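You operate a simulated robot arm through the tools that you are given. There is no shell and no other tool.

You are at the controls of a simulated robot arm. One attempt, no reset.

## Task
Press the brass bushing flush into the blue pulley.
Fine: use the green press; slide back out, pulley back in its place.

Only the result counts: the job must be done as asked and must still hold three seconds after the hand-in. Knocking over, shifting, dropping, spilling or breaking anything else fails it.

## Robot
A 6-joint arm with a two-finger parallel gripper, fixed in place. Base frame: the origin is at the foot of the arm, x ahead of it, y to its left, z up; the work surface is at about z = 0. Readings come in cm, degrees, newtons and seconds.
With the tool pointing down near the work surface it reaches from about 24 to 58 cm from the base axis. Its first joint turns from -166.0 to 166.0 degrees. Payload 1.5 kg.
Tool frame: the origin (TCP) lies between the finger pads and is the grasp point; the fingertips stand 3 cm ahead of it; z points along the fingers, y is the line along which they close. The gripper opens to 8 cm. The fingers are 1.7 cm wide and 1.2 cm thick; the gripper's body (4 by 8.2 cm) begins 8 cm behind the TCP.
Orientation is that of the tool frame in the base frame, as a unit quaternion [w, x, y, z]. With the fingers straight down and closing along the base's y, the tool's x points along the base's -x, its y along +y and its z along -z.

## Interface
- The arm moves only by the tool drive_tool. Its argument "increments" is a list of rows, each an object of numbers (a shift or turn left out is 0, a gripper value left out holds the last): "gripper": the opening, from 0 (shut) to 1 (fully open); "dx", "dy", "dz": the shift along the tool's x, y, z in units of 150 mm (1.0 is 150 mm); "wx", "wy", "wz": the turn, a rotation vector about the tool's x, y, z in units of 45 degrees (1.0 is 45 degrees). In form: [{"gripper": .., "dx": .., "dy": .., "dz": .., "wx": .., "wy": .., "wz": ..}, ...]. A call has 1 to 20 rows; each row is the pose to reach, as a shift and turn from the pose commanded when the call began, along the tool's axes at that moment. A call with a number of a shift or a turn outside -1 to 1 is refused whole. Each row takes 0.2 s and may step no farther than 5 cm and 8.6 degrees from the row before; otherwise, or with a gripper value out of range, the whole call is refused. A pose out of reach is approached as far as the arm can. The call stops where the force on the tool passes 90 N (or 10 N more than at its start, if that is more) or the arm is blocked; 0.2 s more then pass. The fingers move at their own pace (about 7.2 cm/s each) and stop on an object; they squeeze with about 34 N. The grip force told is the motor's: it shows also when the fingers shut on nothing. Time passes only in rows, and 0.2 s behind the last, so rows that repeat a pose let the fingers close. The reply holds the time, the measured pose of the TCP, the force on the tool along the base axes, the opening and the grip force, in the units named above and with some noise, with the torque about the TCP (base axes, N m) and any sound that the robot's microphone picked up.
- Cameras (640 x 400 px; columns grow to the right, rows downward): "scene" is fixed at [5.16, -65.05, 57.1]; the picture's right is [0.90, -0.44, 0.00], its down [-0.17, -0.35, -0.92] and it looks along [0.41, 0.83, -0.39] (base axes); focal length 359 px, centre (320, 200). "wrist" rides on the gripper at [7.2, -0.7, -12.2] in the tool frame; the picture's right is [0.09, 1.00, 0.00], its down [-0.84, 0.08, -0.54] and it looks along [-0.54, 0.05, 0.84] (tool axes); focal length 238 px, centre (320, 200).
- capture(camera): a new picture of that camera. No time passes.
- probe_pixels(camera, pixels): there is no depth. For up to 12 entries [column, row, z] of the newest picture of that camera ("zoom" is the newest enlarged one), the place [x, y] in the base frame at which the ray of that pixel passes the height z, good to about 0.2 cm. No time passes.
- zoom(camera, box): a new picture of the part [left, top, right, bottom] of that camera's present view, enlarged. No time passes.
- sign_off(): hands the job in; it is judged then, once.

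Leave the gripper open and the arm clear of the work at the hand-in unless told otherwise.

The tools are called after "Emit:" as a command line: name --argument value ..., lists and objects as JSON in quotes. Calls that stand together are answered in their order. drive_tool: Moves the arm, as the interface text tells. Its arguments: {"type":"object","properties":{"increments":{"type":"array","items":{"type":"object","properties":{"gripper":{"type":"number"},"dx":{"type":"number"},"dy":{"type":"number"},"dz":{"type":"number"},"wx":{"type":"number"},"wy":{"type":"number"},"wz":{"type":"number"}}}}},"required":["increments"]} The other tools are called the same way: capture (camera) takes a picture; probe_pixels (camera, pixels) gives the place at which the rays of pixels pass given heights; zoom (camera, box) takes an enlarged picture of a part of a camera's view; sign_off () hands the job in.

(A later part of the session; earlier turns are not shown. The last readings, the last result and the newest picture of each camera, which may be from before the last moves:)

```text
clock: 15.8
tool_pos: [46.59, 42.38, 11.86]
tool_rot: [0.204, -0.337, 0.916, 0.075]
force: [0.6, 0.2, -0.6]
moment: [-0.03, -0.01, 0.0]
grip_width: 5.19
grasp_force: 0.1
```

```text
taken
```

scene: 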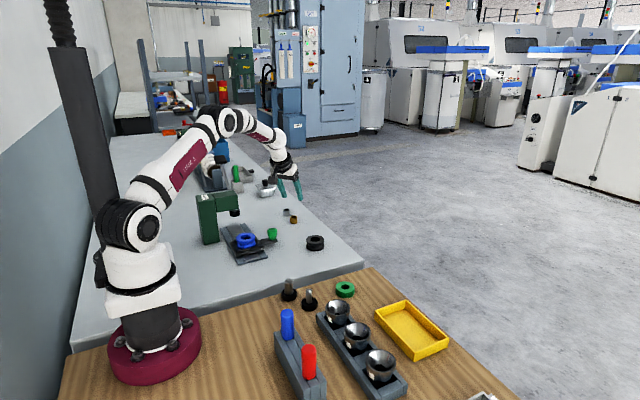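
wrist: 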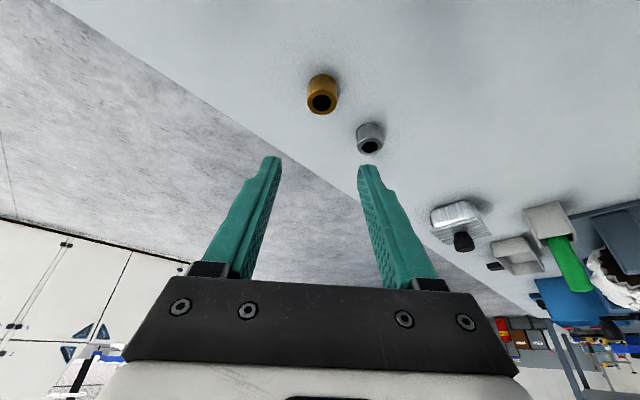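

The tilted hover pose is reached with margin. I'll descend 5.5 cm vertically and check the bushing's alignment between the fingers.

Emit:
drive_tool --increments '[{"gripper": 0.65, "dx": 0.052, "dz": 0.111}, {"dx": 0.104, "dz": 0.222}, {"dx": 0.155, "dz": 0.3323}, {"dx": 0.155, "dz": 0.3323}]'

Emit:
capture --camera "wrist"

Emit:
zoom --camera "wrist" --box '[260, 80, 400, 190]'

Emit:
zoom --camera "scene" --box '[265, 180, 325, 230]'

```text
clock: 16.8
tool_pos: [46.68, 42.39, 6.24]
tool_rot: [0.203, -0.338, 0.916, 0.075]
force: [-0.5, 0.0, 0.5]
moment: [0.0, -0.01, 0.03]
grip_width: 5.19
grasp_force: 0.0
```

```text
taken
```

wrist: 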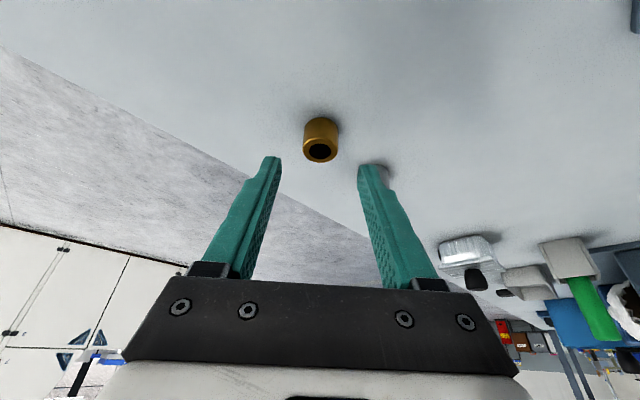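

```text
3.64 times, centred on (330, 135) of wrist
```

zoom: 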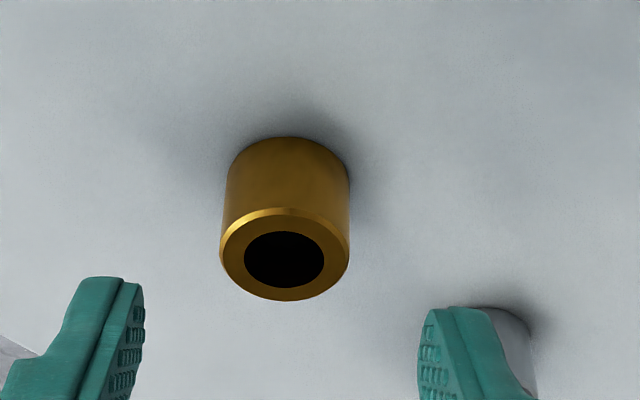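

```text
8.00 times, centred on (295, 205) of scene
```

zoom: 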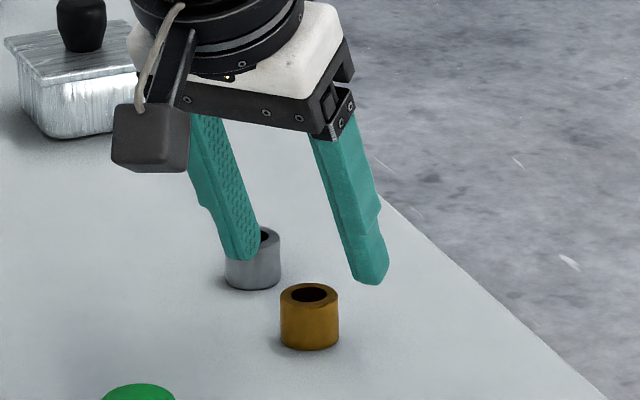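

The bushing lies on the fingers' mid-line (hole centre at about (320,151)) and the grey one is clear of the fingers. I'll confirm by probe, then descend the last 2.4 cm.

Emit:
probe_pixels --camera "wrist" --pixels '[[320.1, 151.2, 2.1], [320.1, 151.2, 2.3]]'

Emit:
drive_tool --increments '[{"gripper": 0.65, "dx": 0.03, "dz": 0.063}, {"dx": 0.055, "dz": 0.118}, {"dx": 0.067, "dz": 0.143}, {"dx": 0.067, "dz": 0.143}]'

Emit:
zoom --camera "wrist" --box '[250, 100, 390, 220]'

Emit:
zoom --camera "scene" --box '[270, 195, 320, 230]'

```text
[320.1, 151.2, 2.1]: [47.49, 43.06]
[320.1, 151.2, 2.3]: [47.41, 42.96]
```

```text
clock: 17.8
tool_pos: [46.8, 42.32, 4.01]
tool_rot: [0.203, -0.338, 0.916, 0.075]
force: [0.1, -0.4, -0.2]
moment: [0.02, 0.01, 0.01]
grip_width: 5.22
grasp_force: 0.1
```

```text
3.33 times, centred on (320, 160) of wrist
```

zoom: 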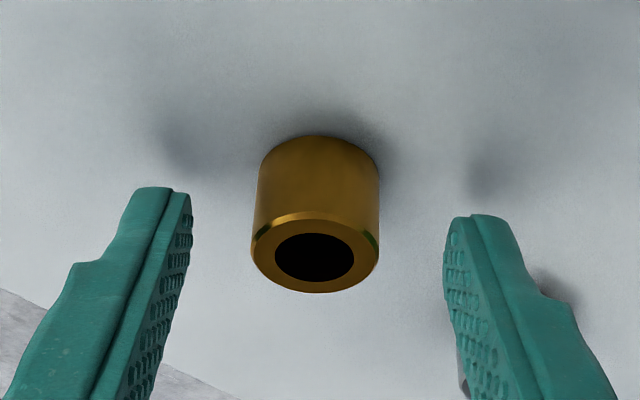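

```text
11.43 times, centred on (295, 212) of scene
```

zoom: 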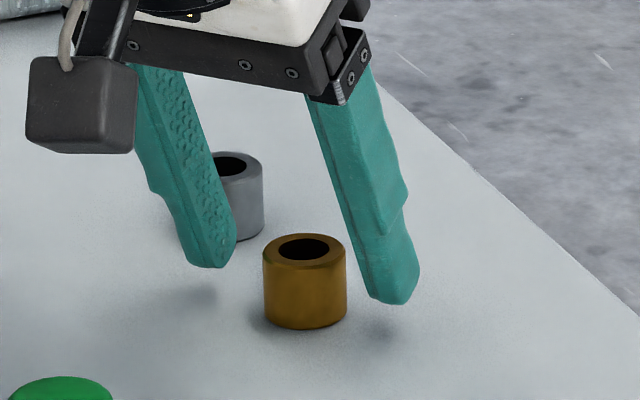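

The fingers straddle the bushing's upper half with the tips about 1.2 cm above the table. I'll close on it.

Emit:
drive_tool --increments '[{"gripper": 0.4}, {"gripper": 0}, {"gripper": 0}, {"gripper": 0}, {"gripper": 0}]'

Emit:
zoom --camera "wrist" --box '[250, 100, 390, 220]'

Emit:
zoom --camera "scene" --box '[270, 195, 320, 230]'

```text
clock: 19.0
tool_pos: [46.77, 42.35, 3.89]
tool_rot: [0.203, -0.338, 0.916, 0.075]
force: [0.1, 0.7, 0.7]
moment: [-0.08, -0.04, -0.05]
grip_width: 2.43
grasp_force: 34.1
```

```text
3.33 times, centred on (320, 160) of wrist
```

zoom: 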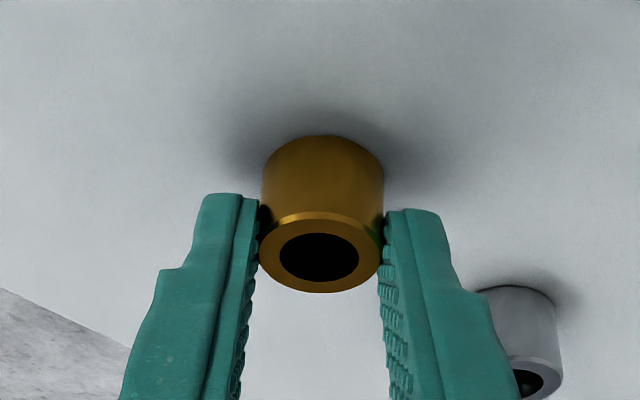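

```text
11.43 times, centred on (295, 212) of scene
```

zoom: 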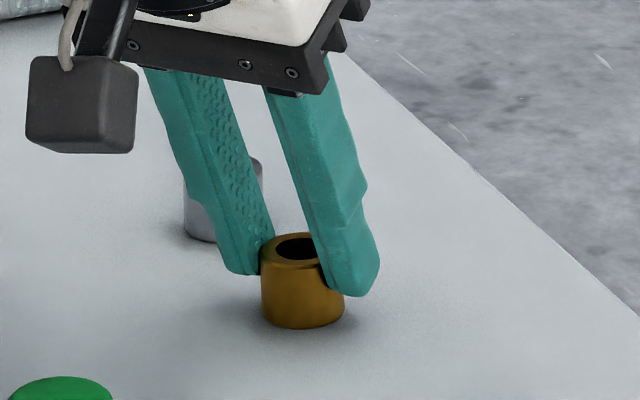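

The bushing is held at 2.43 cm with 34 N. I'll lift it 12 cm straight up, then begin moving inward toward the carriage, keeping the tilt so the bushing stays upright.

Emit:
drive_tool --increments '[{"gripper": 0, "dx": -0.0282, "dz": -0.0604}, {"dx": -0.1127, "dz": -0.2417}, {"dx": -0.2254, "dz": -0.4834}, {"dx": -0.338, "dz": -0.725}, {"dx": -0.0963, "dy": 0.0467, "dz": -0.8377}, {"dx": 0.1453, "dy": 0.0933, "dz": -0.9504}, {"dx": 0.1453, "dy": 0.0933, "dz": -0.9504}]'

Emit:
capture --camera "wrist"

Emit:
capture --camera "scene"

```text
clock: 20.6
tool_pos: [39.52, 38.24, 15.99]
tool_rot: [0.203, -0.338, 0.916, 0.076]
force: [-0.5, 0.5, -0.7]
moment: [0.0, 0.03, 0.02]
grip_width: 2.42
grasp_force: 34.0
```

```text
taken
```

wrist: 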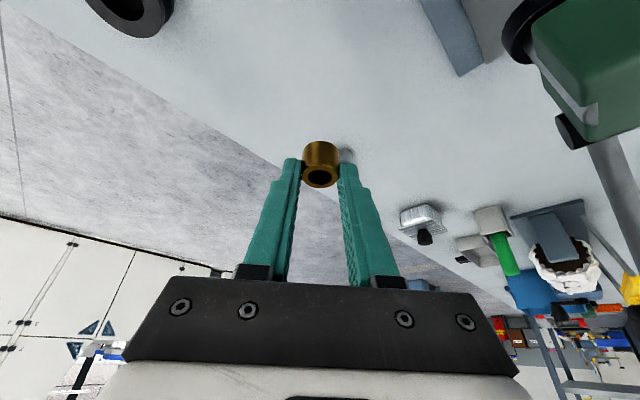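

```text
taken
```

scene: 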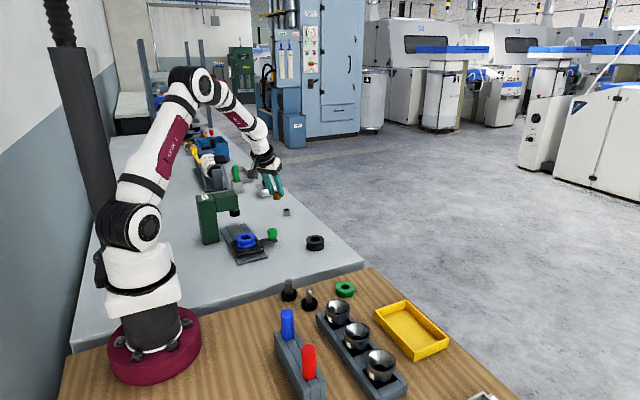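

The bushing is up and stable. I'll continue inward at the same height until it's above the pulley bore, then look.

Emit:
drive_tool --increments '[{"gripper": 0, "dx": 0.2417, "dy": 0.0475, "dz": -0.1127}, {"dx": 0.4834, "dy": 0.095, "dz": -0.2254}, {"dx": 0.725, "dy": 0.1426, "dz": -0.3381}, {"dx": 0.9329, "dy": 0.1835, "dz": -0.435}, {"dx": 0.9329, "dy": 0.1835, "dz": -0.435}]'

Emit:
capture --camera "wrist"

Emit:
capture --camera "scene"

```text
clock: 21.8
tool_pos: [26.14, 30.27, 16.04]
tool_rot: [0.204, -0.337, 0.916, 0.075]
force: [-0.4, -0.3, -0.1]
moment: [0.02, 0.01, 0.01]
grip_width: 2.44
grasp_force: 34.6
```

```text
taken
```

wrist: 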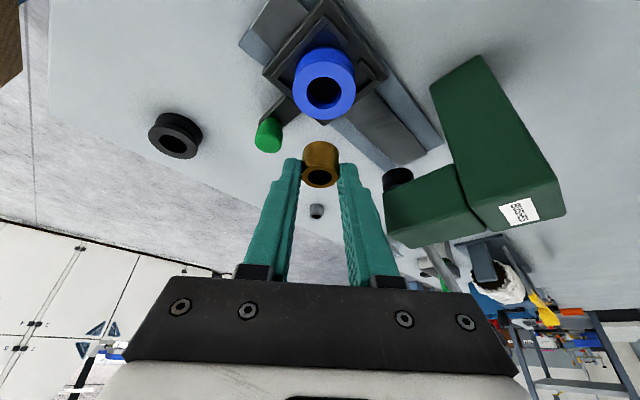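

```text
taken
```

scene: 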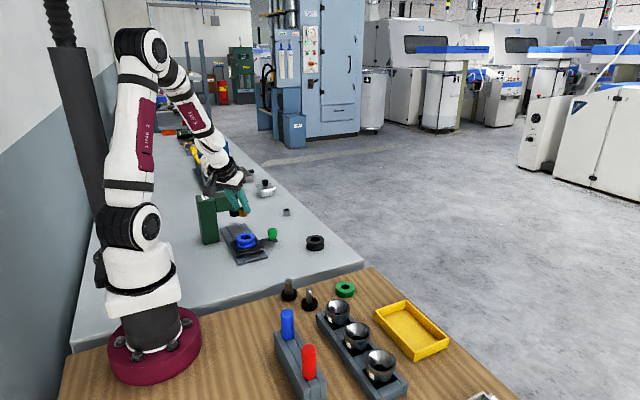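

The bushing is above the pulley region. I'll lower 6 cm to a hover with its lower end about 1 cm above the pulley face and check the alignment with both cameras.

Emit:
drive_tool --increments '[{"gripper": 0, "dx": 0.056, "dz": 0.1208}, {"dx": 0.1127, "dz": 0.2417}, {"dx": 0.155, "dz": 0.332}, {"dx": 0.169, "dz": 0.3625}, {"dx": 0.169, "dz": 0.3625}]'

Emit:
capture --camera "wrist"

Emit:
zoom --camera "wrist" --box '[250, 80, 390, 200]'

Emit:
zoom --camera "scene" --box '[220, 205, 275, 250]'

```text
clock: 23.0
tool_pos: [26.22, 30.3, 9.95]
tool_rot: [0.204, -0.337, 0.916, 0.075]
force: [0.0, 0.2, -1.2]
moment: [-0.03, 0.03, 0.01]
grip_width: 2.47
grasp_force: 33.8
```

```text
taken
```

wrist: 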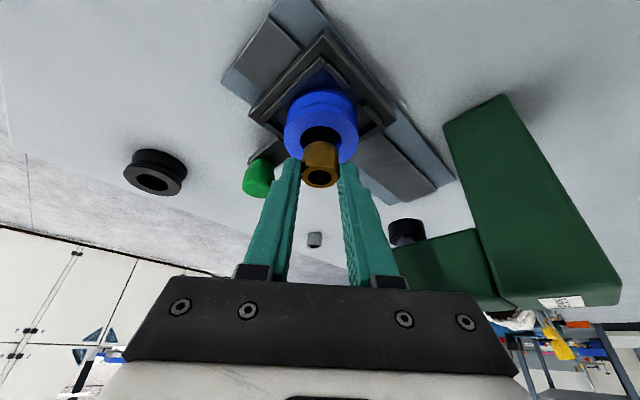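

```text
3.33 times, centred on (320, 140) of wrist
```

zoom: 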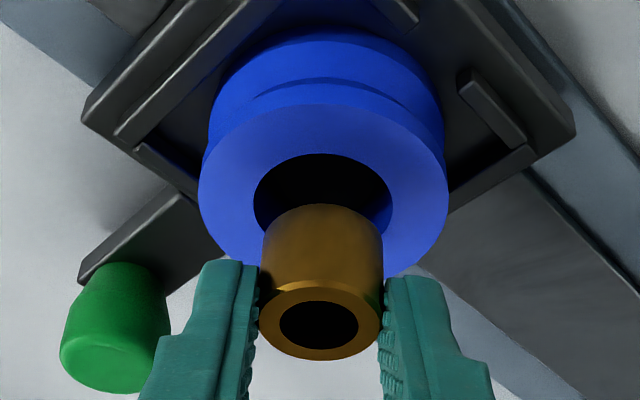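

```text
8.89 times, centred on (248, 228) of scene
```

zoom: 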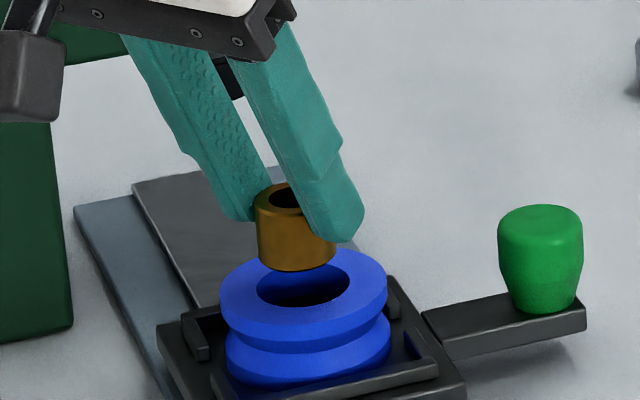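

I'll probe the bore centre (about wrist (320.9,143.3), z 4.8) and the bushing's top hole centre (about (319.7,177.4), z 8.0).

Emit:
probe_pixels --camera "wrist" --pixels '[[320.9, 143.3, 4.8], [319.7, 177.4, 8.0], [319.7, 177.4, 8.1], [319.7, 177.4, 7.9]]'

Emit:
probe_pixels --camera "zoom" --pixels '[[284, 199, 8.0], [303, 280, 4.8], [295, 250, 5.9]]'

```text
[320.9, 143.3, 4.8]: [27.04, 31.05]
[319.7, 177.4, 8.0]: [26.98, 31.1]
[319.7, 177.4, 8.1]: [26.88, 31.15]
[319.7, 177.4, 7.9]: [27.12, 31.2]
```

```text
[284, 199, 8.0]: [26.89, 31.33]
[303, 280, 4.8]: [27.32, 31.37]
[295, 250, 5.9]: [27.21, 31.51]
```

Both views agree the bushing is centred over the bore within about 0.1 cm. I'll nudge 0.08 cm along −tool y and lower slowly 1.8 cm so the lower end enters the bore, watching the force.

Emit:
drive_tool --increments '[{"gripper": 0, "dx": 0.0141, "dy": -0.005, "dz": 0.0302}, {"dx": 0.0254, "dy": -0.005, "dz": 0.0544}, {"dx": 0.0338, "dy": -0.005, "dz": 0.0725}, {"dx": 0.0423, "dy": -0.005, "dz": 0.0906}, {"dx": 0.0507, "dy": -0.005, "dz": 0.1088}, {"dx": 0.0507, "dy": -0.005, "dz": 0.1088}]'

Emit:
capture --camera "wrist"

Emit:
zoom --camera "wrist" --box '[270, 90, 370, 190]'

Emit:
zoom --camera "scene" --box '[230, 215, 265, 245]'

```text
clock: 24.4
tool_pos: [26.25, 30.28, 8.09]
tool_rot: [0.203, -0.337, 0.916, 0.075]
force: [-0.2, -0.1, -1.1]
moment: [-0.01, 0.01, 0.02]
grip_width: 2.46
grasp_force: 34.5
```

```text
taken
```

wrist: 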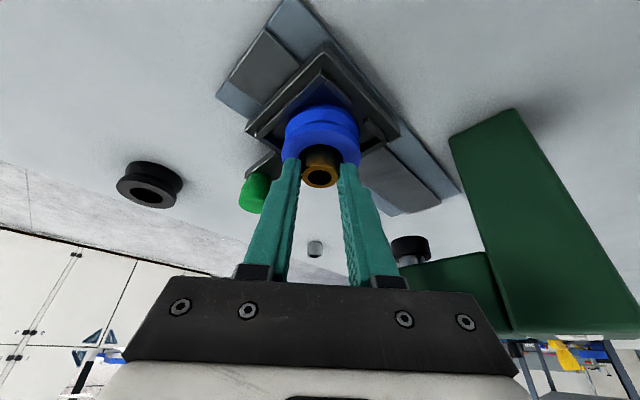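

```text
4.00 times, centred on (320, 140) of wrist
```

zoom: 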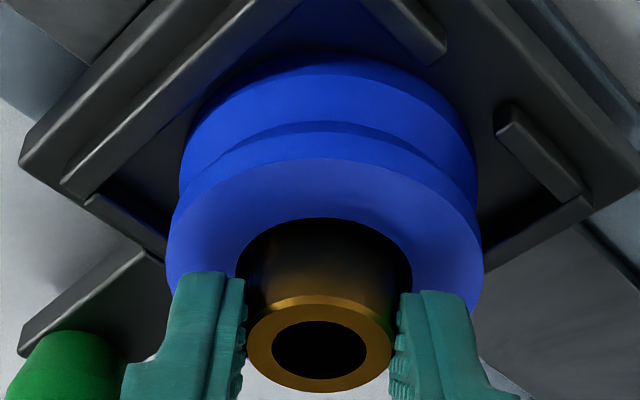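

```text
13.33 times, centred on (248, 230) of scene
```

zoom: 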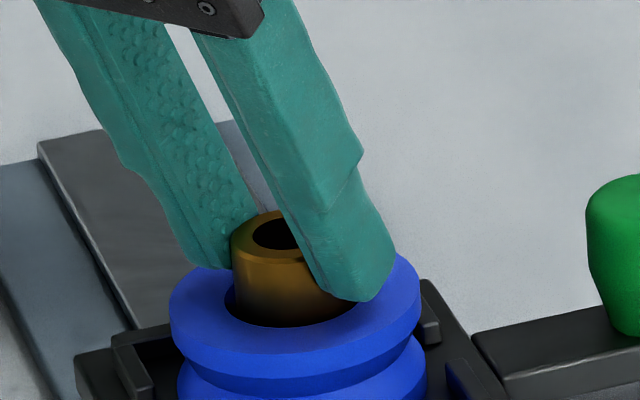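

The lower end of the bushing is inside the bore with clearance around it and no contact force. I'll lower another 0.2 cm (fingertips stay just above the pulley face) and check the force before opening.

Emit:
drive_tool --increments '[{"gripper": 0, "dx": 0.0028, "dz": 0.006}, {"dx": 0.0056, "dz": 0.0121}, {"dx": 0.0056, "dz": 0.0121}]'

Emit:
zoom --camera "wrist" --box '[290, 130, 350, 190]'

Emit:
zoom --camera "scene" --box '[235, 220, 260, 245]'

```text
clock: 25.2
tool_pos: [26.23, 30.18, 7.9]
tool_rot: [0.203, -0.337, 0.916, 0.074]
force: [0.6, -0.2, 0.0]
moment: [0.02, 0.0, 0.0]
grip_width: 2.42
grasp_force: 34.2
```

```text
6.67 times, centred on (320, 160) of wrist
```

zoom: 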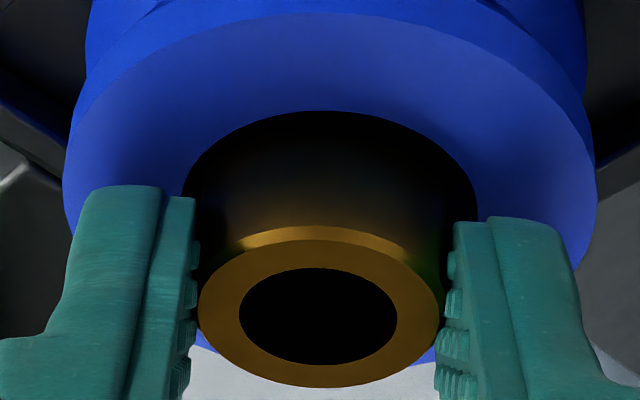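

```text
16.00 times, centred on (248, 232) of scene
```

zoom: 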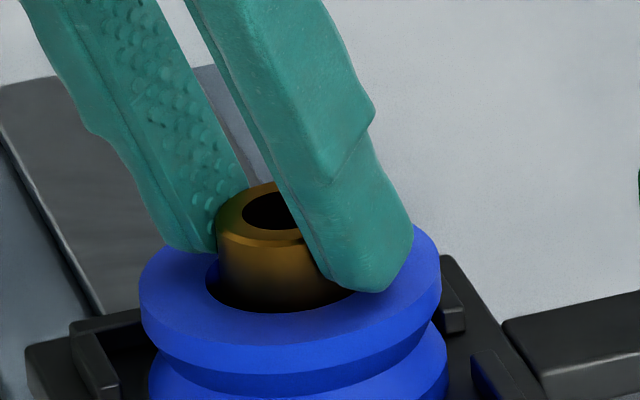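

The bushing is in the bore about 0.8 cm with no contact yet. I'll shift back 0.08 cm along tool y, since the bore centre looks slightly to that side, and open the fingers to 4.5 cm.

Emit:
drive_tool --increments '[{"gripper": 0, "dy": 0.0055}, {"gripper": 0, "dy": 0.0055}, {"gripper": 0.4, "dy": 0.0055}, {"gripper": 0.56, "dy": 0.0055}, {"gripper": 0.56, "dy": 0.0055}]'

Emit:
zoom --camera "wrist" --box '[270, 110, 370, 190]'

Emit:
zoom --camera "scene" --box '[230, 215, 265, 245]'

```text
clock: 26.4
tool_pos: [26.22, 30.39, 8.01]
tool_rot: [0.203, -0.339, 0.916, 0.075]
force: [-0.4, -0.4, 0.2]
moment: [0.0, -0.03, 0.02]
grip_width: 4.49
grasp_force: 0.1
```

```text
5.00 times, centred on (320, 150) of wrist
```

zoom: 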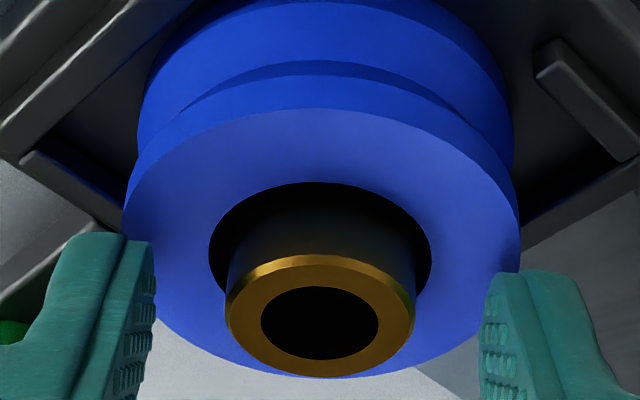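

```text
13.33 times, centred on (248, 230) of scene
```

zoom: 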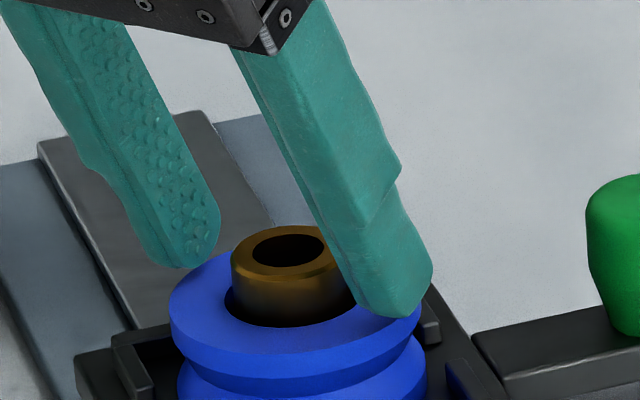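

The bushing stands upright in the bore mouth, protruding about 1 cm. I'll raise the hand straight up 8 cm and look at everything, including the press-arm extents relative to the knob.

Emit:
drive_tool --increments '[{"gripper": 0.56, "dx": -0.0282, "dz": -0.0604}, {"dx": -0.0845, "dz": -0.1813}, {"dx": -0.1691, "dz": -0.3625}, {"dx": -0.2254, "dz": -0.4834}, {"dx": -0.2254, "dz": -0.4834}]'

Emit:
capture --camera "wrist"

Emit:
zoom --camera "scene" --box '[225, 215, 285, 260]'

Emit:
zoom --camera "wrist" --box '[270, 30, 380, 140]'

```text
clock: 27.6
tool_pos: [26.34, 30.25, 16.05]
tool_rot: [0.203, -0.338, 0.916, 0.076]
force: [-0.6, -0.1, 0.9]
moment: [-0.01, -0.03, 0.05]
grip_width: 4.47
grasp_force: 0.1
```

```text
taken
```

wrist: 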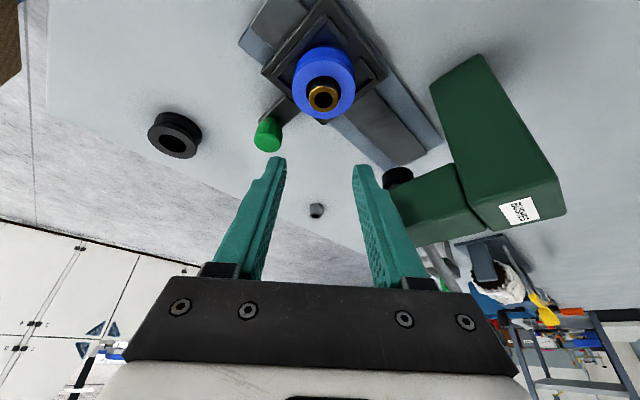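

```text
8.89 times, centred on (255, 238) of scene
```

zoom: 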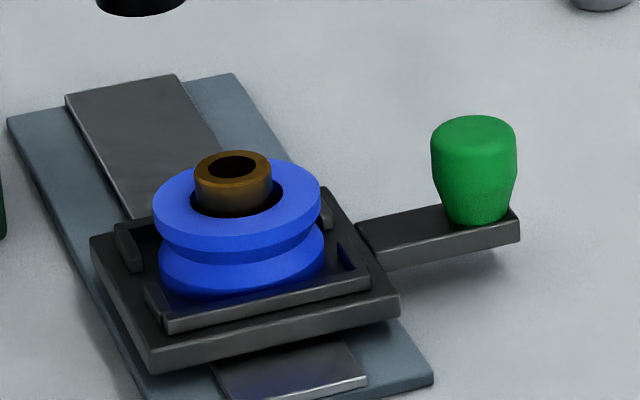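

```text
3.64 times, centred on (325, 85) of wrist
```

zoom: 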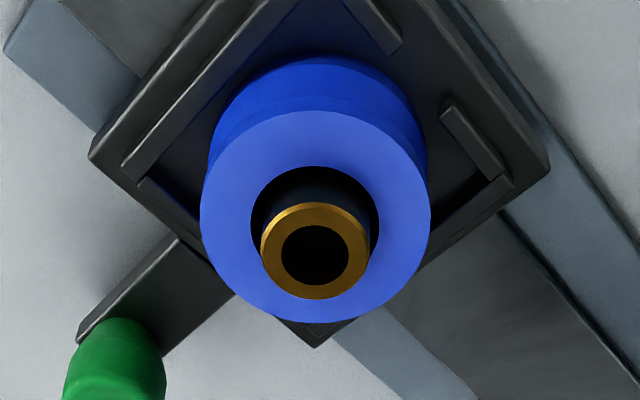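

The bushing stands about 1 cm proud and centred in the bore, so the next step is the slide. I'll straighten the tool to vertical while moving toward the knob side at (33, 30.5, 18), then view the knob and press arm.

Emit:
drive_tool --increments '[{"gripper": 0.56, "dx": -0.094, "dy": -0.071, "dz": 0.0071, "wy": 0.1389}, {"dx": -0.188, "dy": -0.142, "dz": 0.0142, "wy": 0.2778}, {"dx": -0.282, "dy": -0.213, "dz": 0.0213, "wy": 0.4167}, {"dx": -0.3767, "dy": -0.2843, "dz": 0.0285, "wy": 0.5556}, {"dx": -0.3767, "dy": -0.2843, "dz": 0.0285, "wy": 0.5556}]'

Emit:
capture --camera "wrist"

Emit:
zoom --camera "scene" --box '[190, 180, 290, 260]'

```text
clock: 28.8
tool_pos: [33.08, 30.51, 18.13]
tool_rot: [0.0, -0.346, 0.938, 0.0]
force: [0.0, -0.2, 0.2]
moment: [0.01, -0.02, -0.03]
grip_width: 4.49
grasp_force: 0.0
```

```text
taken
```

wrist: 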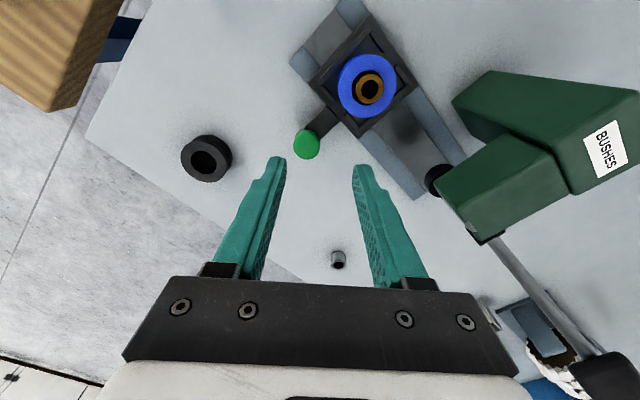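

```text
5.00 times, centred on (240, 220) of scene
```

zoom: 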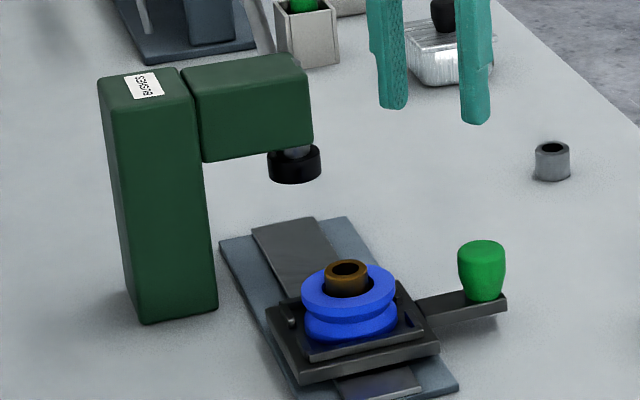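

I'll probe the press arm's end corners (wrist (437,193) and (487,240), and scene (237,191.4) top and (238.6,208.6) bottom), plus the knob top and the ram.

Emit:
probe_pixels --camera "wrist" --pixels '[[437, 193, 16], [437, 193, 14], [437, 193, 10], [487, 240, 16], [487, 240, 12], [306, 144, 5.3], [306, 144, 5.0], [369, 88, 5.9]]'

Emit:
capture --camera "scene"

Emit:
probe_pixels --camera "scene" --pixels '[[237, 191.4, 16], [237, 191.4, 14], [238.6, 208.6, 10], [238.6, 208.6, 8], [272.4, 230.5, 5.3], [272.4, 230.5, 5.0], [234, 214, 7], [234, 214, 6]]'

Emit:
zoom --camera "wrist" --box '[400, 100, 520, 260]'

```text
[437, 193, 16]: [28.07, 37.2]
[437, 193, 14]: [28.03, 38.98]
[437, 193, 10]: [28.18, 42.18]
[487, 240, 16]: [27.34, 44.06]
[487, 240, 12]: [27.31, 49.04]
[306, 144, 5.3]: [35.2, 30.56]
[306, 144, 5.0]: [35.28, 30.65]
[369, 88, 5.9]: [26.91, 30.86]
```

```text
taken
```

scene: 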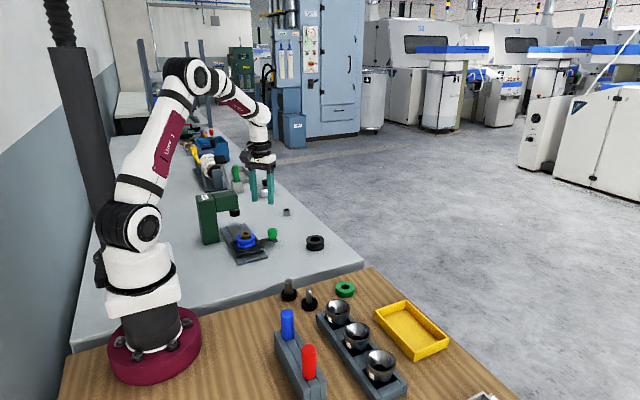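

```text
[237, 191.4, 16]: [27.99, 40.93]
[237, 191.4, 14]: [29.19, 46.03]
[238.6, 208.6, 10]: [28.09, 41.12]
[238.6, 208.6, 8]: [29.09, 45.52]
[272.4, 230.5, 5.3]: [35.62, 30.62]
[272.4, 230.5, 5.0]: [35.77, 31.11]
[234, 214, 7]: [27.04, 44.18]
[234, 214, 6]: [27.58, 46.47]
```

```text
2.50 times, centred on (460, 180) of wrist
```

zoom: 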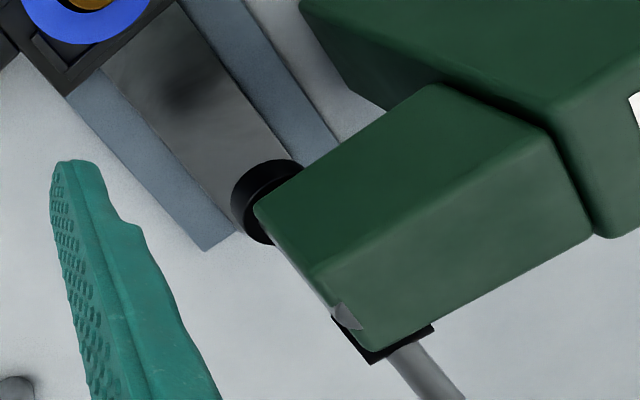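

The press arm ends at about x 28.1, y ≥ 41.2 and z 10–16, so gripping the knob at (35.4, 30.65) with the fingers closing along x keeps the hand clear along the whole stroke. I'll turn the tool by 40.5° and move above the knob.

Emit:
drive_tool --increments '[{"gripper": 0.7, "dx": -0.025, "dy": -0.019, "dz": 0.0533, "wz": -0.18}, {"dx": -0.05, "dy": -0.038, "dz": 0.1067, "wz": -0.36}, {"dx": -0.075, "dy": -0.057, "dz": 0.16, "wz": -0.54}, {"dx": -0.1, "dy": -0.076, "dz": 0.2133, "wz": -0.72}, {"dx": -0.1252, "dy": -0.0946, "dz": 0.2667, "wz": -0.9}, {"dx": -0.1252, "dy": -0.0946, "dz": 0.2667, "wz": -0.9}]'

Emit:
drive_tool --increments '[{"gripper": 0.7, "wz": -0.1}, {"wz": -0.2}, {"wz": -0.2}]'

Emit:
capture --camera "wrist"

Emit:
capture --camera "scene"

```text
clock: 30.2
tool_pos: [35.28, 30.65, 14.06]
tool_rot: [0.0, -0.65, 0.76, 0.0]
force: [0.8, 0.1, 0.7]
moment: [-0.01, -0.03, 0.03]
grip_width: 5.58
grasp_force: 0.1
```

```text
clock: 31.0
tool_pos: [35.34, 30.69, 14.09]
tool_rot: [0.0, -0.707, 0.707, 0.0]
force: [-0.5, 0.8, -0.2]
moment: [0.0, -0.01, 0.02]
grip_width: 5.6
grasp_force: 0.0
```

```text
taken
```

wrist: 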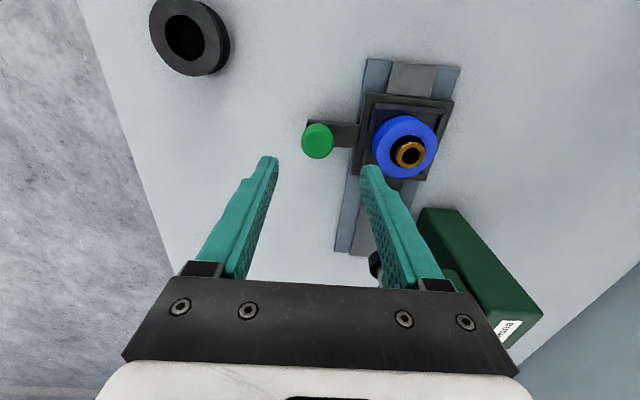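

```text
taken
```

scene: 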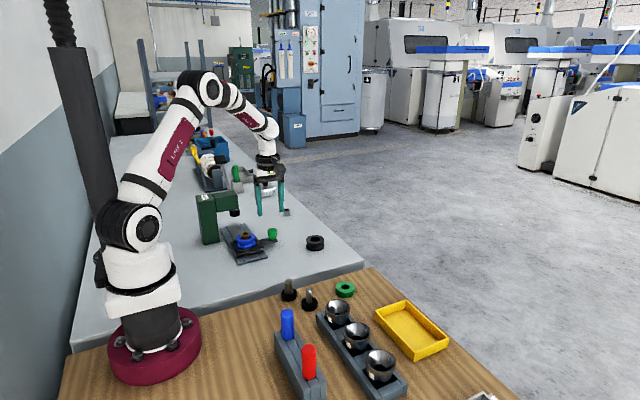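

The tool now closes along base x, and the knob is at wrist px (317,140). I'll probe its centre.

Emit:
zoom --camera "wrist" --box '[285, 105, 465, 205]'

Emit:
probe_pixels --camera "wrist" --pixels '[[317, 140, 5.3], [317, 140, 4.8], [408, 153, 6]]'

```text
3.56 times, centred on (375, 155) of wrist
```

zoom: 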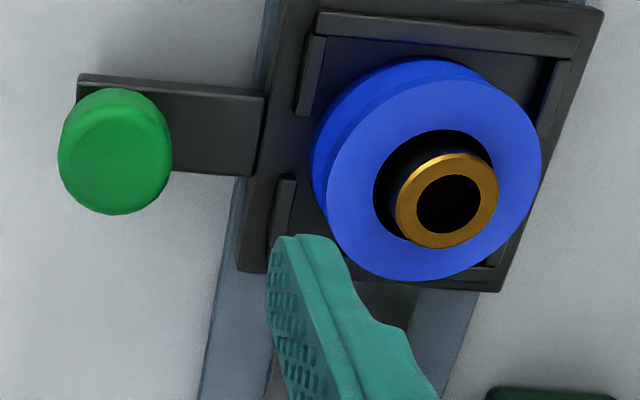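

```text
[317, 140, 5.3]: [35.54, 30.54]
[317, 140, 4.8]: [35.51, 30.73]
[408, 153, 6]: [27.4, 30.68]
```

The knob centre reads (35.5, 30.65). I'll lower onto it with the fingers 5.6 cm apart, tips to z≈2.7 just above the handle bar.

Emit:
drive_tool --increments '[{"gripper": 0.7, "dy": -0.008, "dz": 0.2}, {"dy": -0.008, "dz": 0.4}, {"dy": -0.008, "dz": 0.5}, {"dy": -0.008, "dz": 0.553}, {"dy": -0.008, "dz": 0.553}]'

Emit:
capture --camera "wrist"

Emit:
zoom --camera "scene" --box '[225, 200, 300, 260]'

```text
clock: 32.2
tool_pos: [35.46, 30.65, 5.62]
tool_rot: [0.0, -0.707, 0.708, 0.0]
force: [0.4, 0.1, 0.1]
moment: [0.03, 0.0, -0.01]
grip_width: 5.59
grasp_force: 0.0
```

```text
taken
```

wrist: 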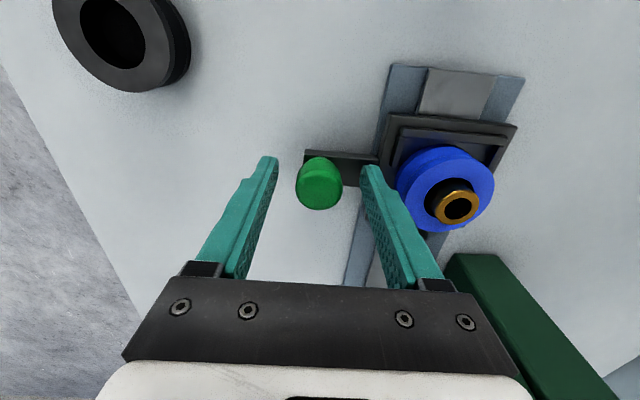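

```text
6.67 times, centred on (262, 230) of scene
```

zoom: 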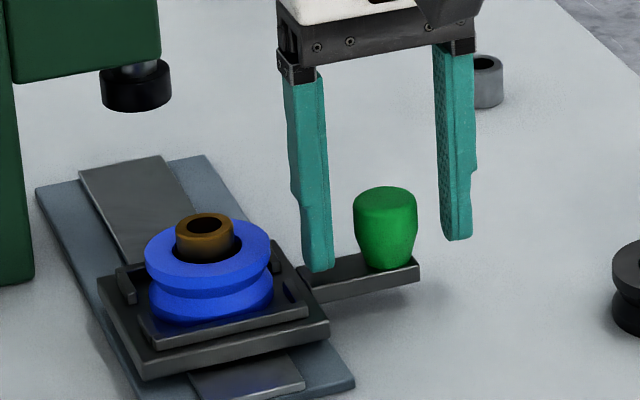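

The knob is centred between the fingers. I'll close on it.

Emit:
drive_tool --increments '[{"gripper": 0.45}, {"gripper": 0.3}, {"gripper": 0}, {"gripper": 0}, {"gripper": 0}]'

Emit:
zoom --camera "scene" --box '[225, 200, 300, 260]'

```text
clock: 33.4
tool_pos: [35.52, 30.71, 5.65]
tool_rot: [0.0, -0.707, 0.707, 0.0]
force: [9.1, 0.5, -5.9]
moment: [0.19, -0.13, 0.01]
grip_width: 2.96
grasp_force: 39.3
```

```text
6.67 times, centred on (262, 230) of scene
```

zoom: 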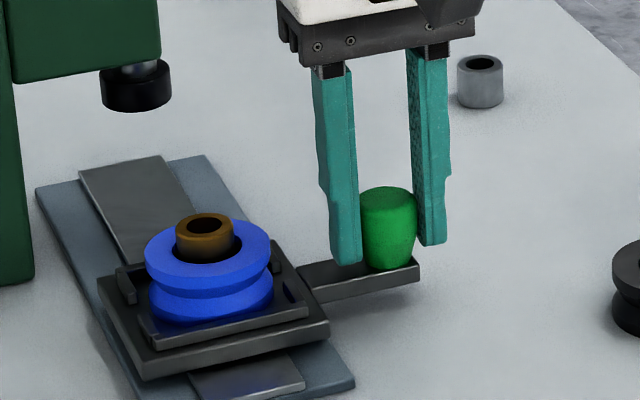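

The knob is gripped at 2.96 cm with a small side load of 9 N in x. I'll correct 0.06 cm in x and gently slide the carriage 4 cm toward the press, about 0.8 cm per row.

Emit:
drive_tool --increments '[{"gripper": 0, "dx": 0, "dy": -0.004}, {"dx": -0.03, "dy": -0.004}, {"dx": -0.08, "dy": -0.004}, {"dx": -0.133, "dy": -0.004}, {"dx": -0.187, "dy": -0.004}, {"dx": -0.24, "dy": -0.004}, {"dx": -0.267, "dy": -0.004}, {"dx": -0.267, "dy": -0.004}]'

Emit:
capture --camera "wrist"

Emit:
zoom --camera "scene" --box '[210, 190, 300, 260]'

```text
clock: 35.2
tool_pos: [35.53, 34.64, 5.86]
tool_rot: [0.0, 0.707, -0.707, 0.0]
force: [-11.9, 1.1, 4.2]
moment: [0.63, 0.16, -0.01]
grip_width: 2.98
grasp_force: 39.7
```

```text
taken
```

wrist: 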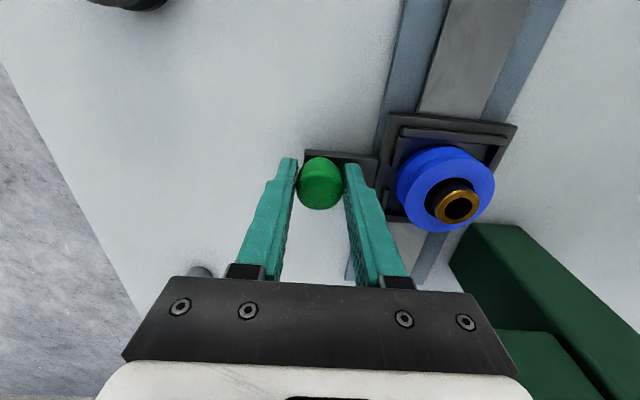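

```text
5.71 times, centred on (255, 225) of scene
```

zoom: 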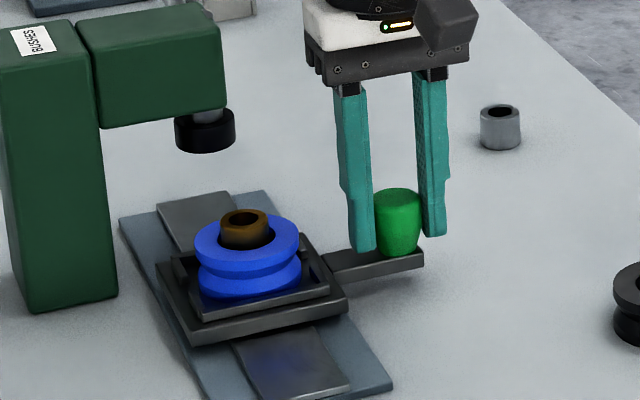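

The carriage slides freely with the pulley and bushing riding along. I'll correct x slightly back and continue another 4 cm.

Emit:
drive_tool --increments '[{"gripper": 0, "dx": -0.03, "dy": 0.002}, {"dx": -0.08, "dy": 0.002}, {"dx": -0.133, "dy": 0.002}, {"dx": -0.187, "dy": 0.002}, {"dx": -0.24, "dy": 0.002}, {"dx": -0.267, "dy": 0.002}, {"dx": -0.267, "dy": 0.002}]'

Emit:
zoom --camera "scene" --box '[200, 180, 290, 250]'

```text
clock: 36.8
tool_pos: [35.75, 38.69, 5.77]
tool_rot: [0.0, -0.707, 0.707, 0.0]
force: [-1.0, 0.8, -5.2]
moment: [-0.17, 0.1, -0.09]
grip_width: 2.95
grasp_force: 39.4
```

```text
5.71 times, centred on (245, 215) of scene
```

zoom: 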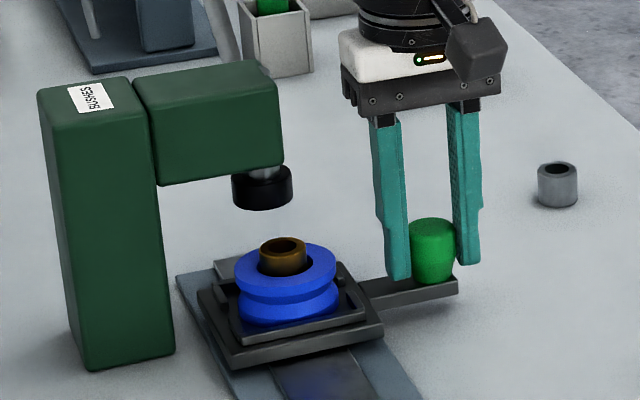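

The force is low and the carriage is on track, with the ram's underside (z≈7.3) clearing the bushing top (z≈6). I'll continue 3.5 cm more.

Emit:
drive_tool --increments '[{"gripper": 0, "dx": -0.03}, {"dx": -0.08}, {"dx": -0.133}, {"dx": -0.187}, {"dx": -0.22}, {"dx": -0.2333}, {"dx": -0.2333}]'

Emit:
zoom --camera "scene" --box '[200, 180, 290, 250]'

Emit:
capture --camera "wrist"

```text
clock: 38.4
tool_pos: [35.51, 42.22, 5.7]
tool_rot: [0.0, -0.707, 0.707, 0.0]
force: [5.2, 0.2, -3.7]
moment: [0.31, 0.1, -0.1]
grip_width: 2.98
grasp_force: 39.2
```

```text
5.71 times, centred on (245, 215) of scene
```

zoom: 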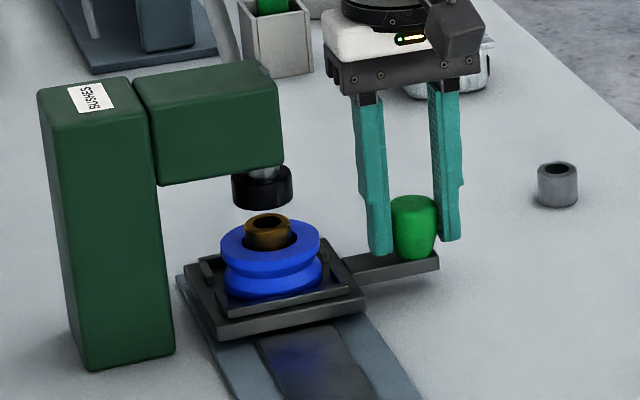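

```text
taken
```

wrist: 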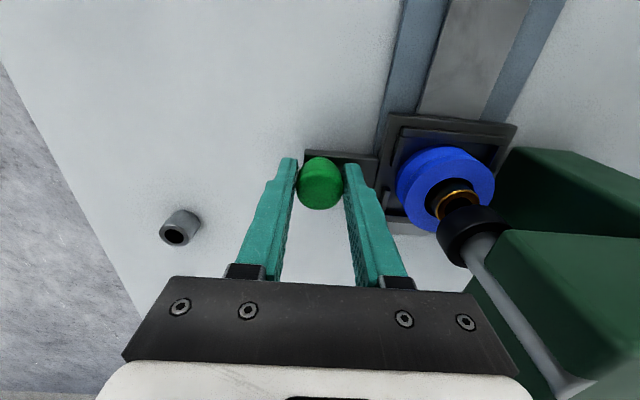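

The bushing is nearly under the ram (about 0.5–1 cm to go). I'll creep forward 0.6 cm in small steps, watching force and sound.

Emit:
drive_tool --increments '[{"gripper": 0, "dx": -0.013}, {"dx": -0.027}, {"dx": -0.04}, {"dx": -0.04}]'

Emit:
zoom --camera "scene" --box '[215, 195, 265, 235]'

Emit:
zoom --camera "wrist" --box '[370, 110, 530, 270]'

```text
clock: 39.4
tool_pos: [35.48, 42.64, 5.71]
tool_rot: [-0.001, -0.706, 0.708, 0.0]
force: [2.2, -22.2, 9.6]
moment: [-0.37, -0.04, -0.01]
grip_width: 2.96
grasp_force: 38.5
```

```text
10.00 times, centred on (240, 215) of scene
```

zoom: 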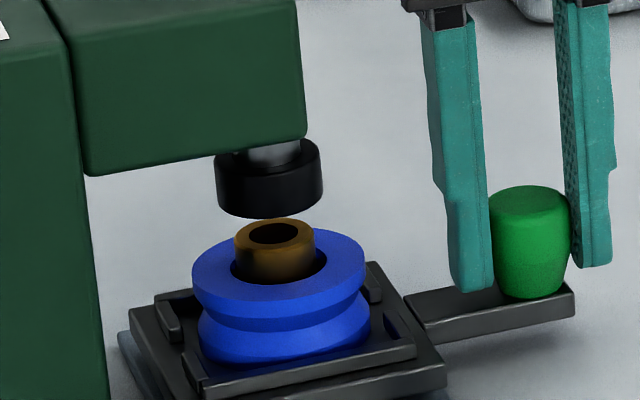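

```text
2.50 times, centred on (450, 190) of wrist
```

zoom: 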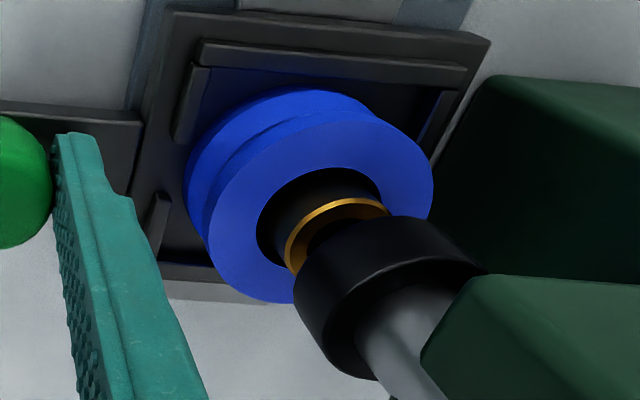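

The carriage hit its end stop (−22 N in y) after 12 cm of travel, with the bushing right beneath the ram. I'll hold the knob there for a second or two to see whether the ram comes down.

Emit:
drive_tool --increments '[{"gripper": 0}, {"gripper": 0}, {"gripper": 0}, {"gripper": 0}, {"gripper": 0}, {"gripper": 0}]'

Emit:
zoom --camera "scene" --box '[215, 195, 265, 235]'

Emit:
capture --camera "wrist"

```text
clock: 40.8
tool_pos: [35.48, 42.77, 5.71]
tool_rot: [0.0, -0.707, 0.708, -0.001]
force: [11.6, -24.5, 1.9]
moment: [-0.12, -0.08, -0.1]
grip_width: 2.97
grasp_force: 39.5
```

```text
10.00 times, centred on (240, 215) of scene
```

zoom: 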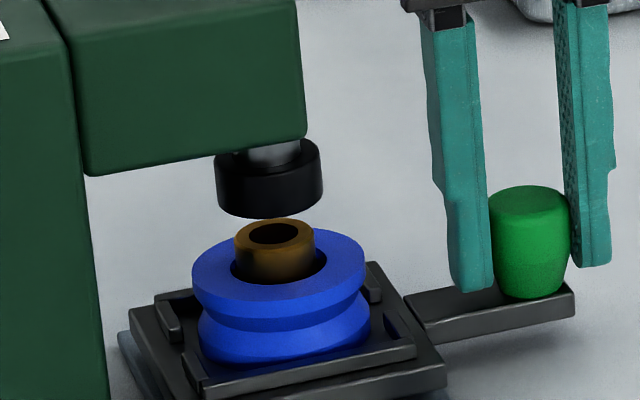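

```text
taken
```

wrist: 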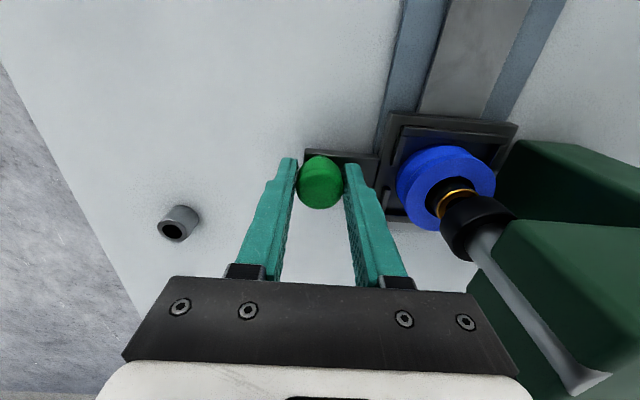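

The ram hasn't moved by itself. There's a long grey rod from the press arm's end to a black pad farther back, which may be the press's lever, so I'll look closely at it.

Emit:
zoom --camera "scene" --box '[185, 130, 265, 215]'

Emit:
zoom --camera "scene" --box '[205, 135, 255, 180]'

Emit:
zoom --camera "wrist" --box '[440, 180, 640, 400]'

```text
4.71 times, centred on (225, 172) of scene
```

zoom: 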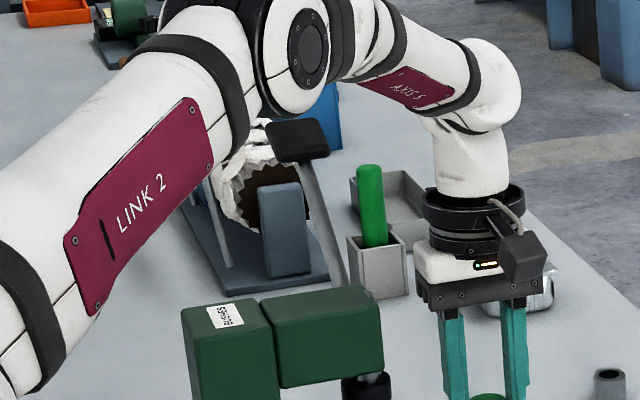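

```text
8.89 times, centred on (230, 158) of scene
```

zoom: 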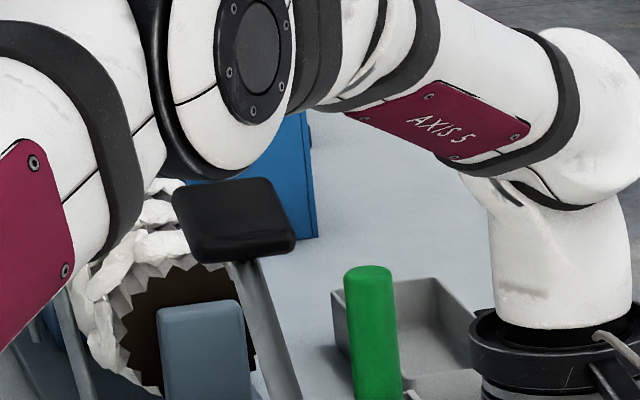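

```text
1.82 times, centred on (540, 290) of wrist
```

zoom: 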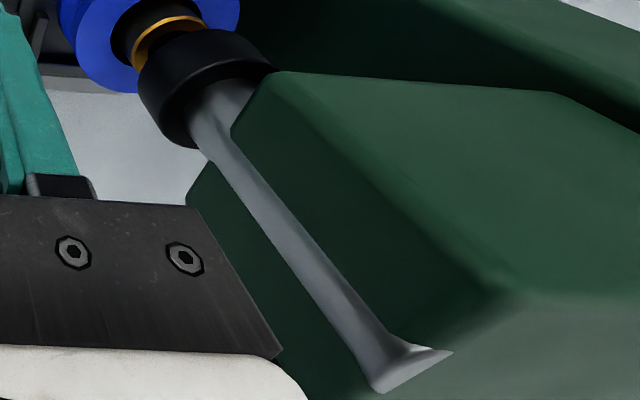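

The grey rod is the press's lever: triangulating the black pad puts it at about (27, 56, 23), with the rod running down to the back of the press arm. So the ram is driven by pulling that pad down. I'll release the knob now that the carriage is home and rise straight up.

Emit:
drive_tool --increments '[{"gripper": 0.45}, {"gripper": 0.65}, {"gripper": 0.65}, {"gripper": 0.65, "dz": -0.15}, {"dz": -0.4}, {"dz": -0.7}, {"dz": -0.95}, {"dz": -0.95}]'

Emit:
zoom --camera "scene" --box '[200, 130, 290, 250]'

Emit:
capture --camera "wrist"

```text
clock: 42.6
tool_pos: [35.43, 42.78, 19.99]
tool_rot: [0.0, 0.708, -0.707, 0.0]
force: [0.3, 0.5, 1.0]
moment: [-0.01, -0.03, 0.02]
grip_width: 5.21
grasp_force: 0.2
```

```text
3.33 times, centred on (245, 190) of scene
```

zoom: 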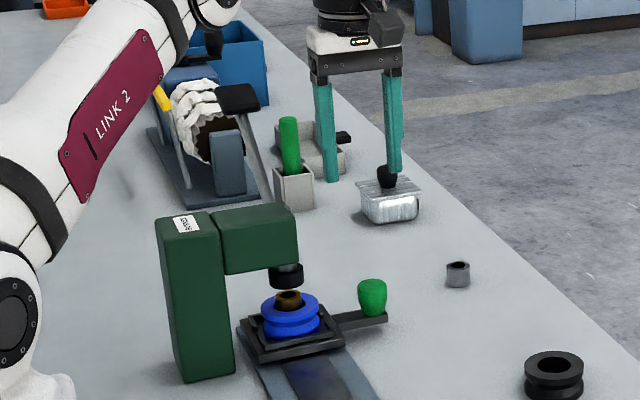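

```text
taken
```

wrist: 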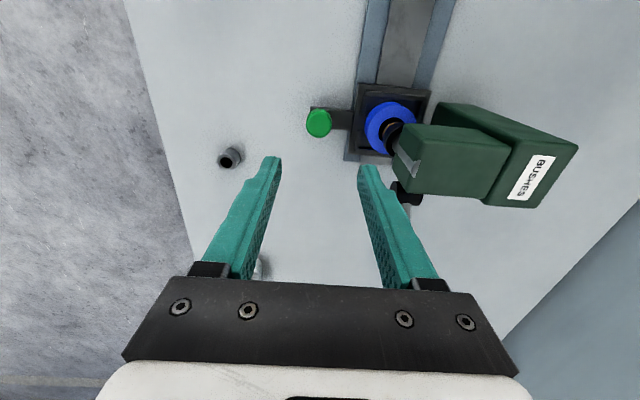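

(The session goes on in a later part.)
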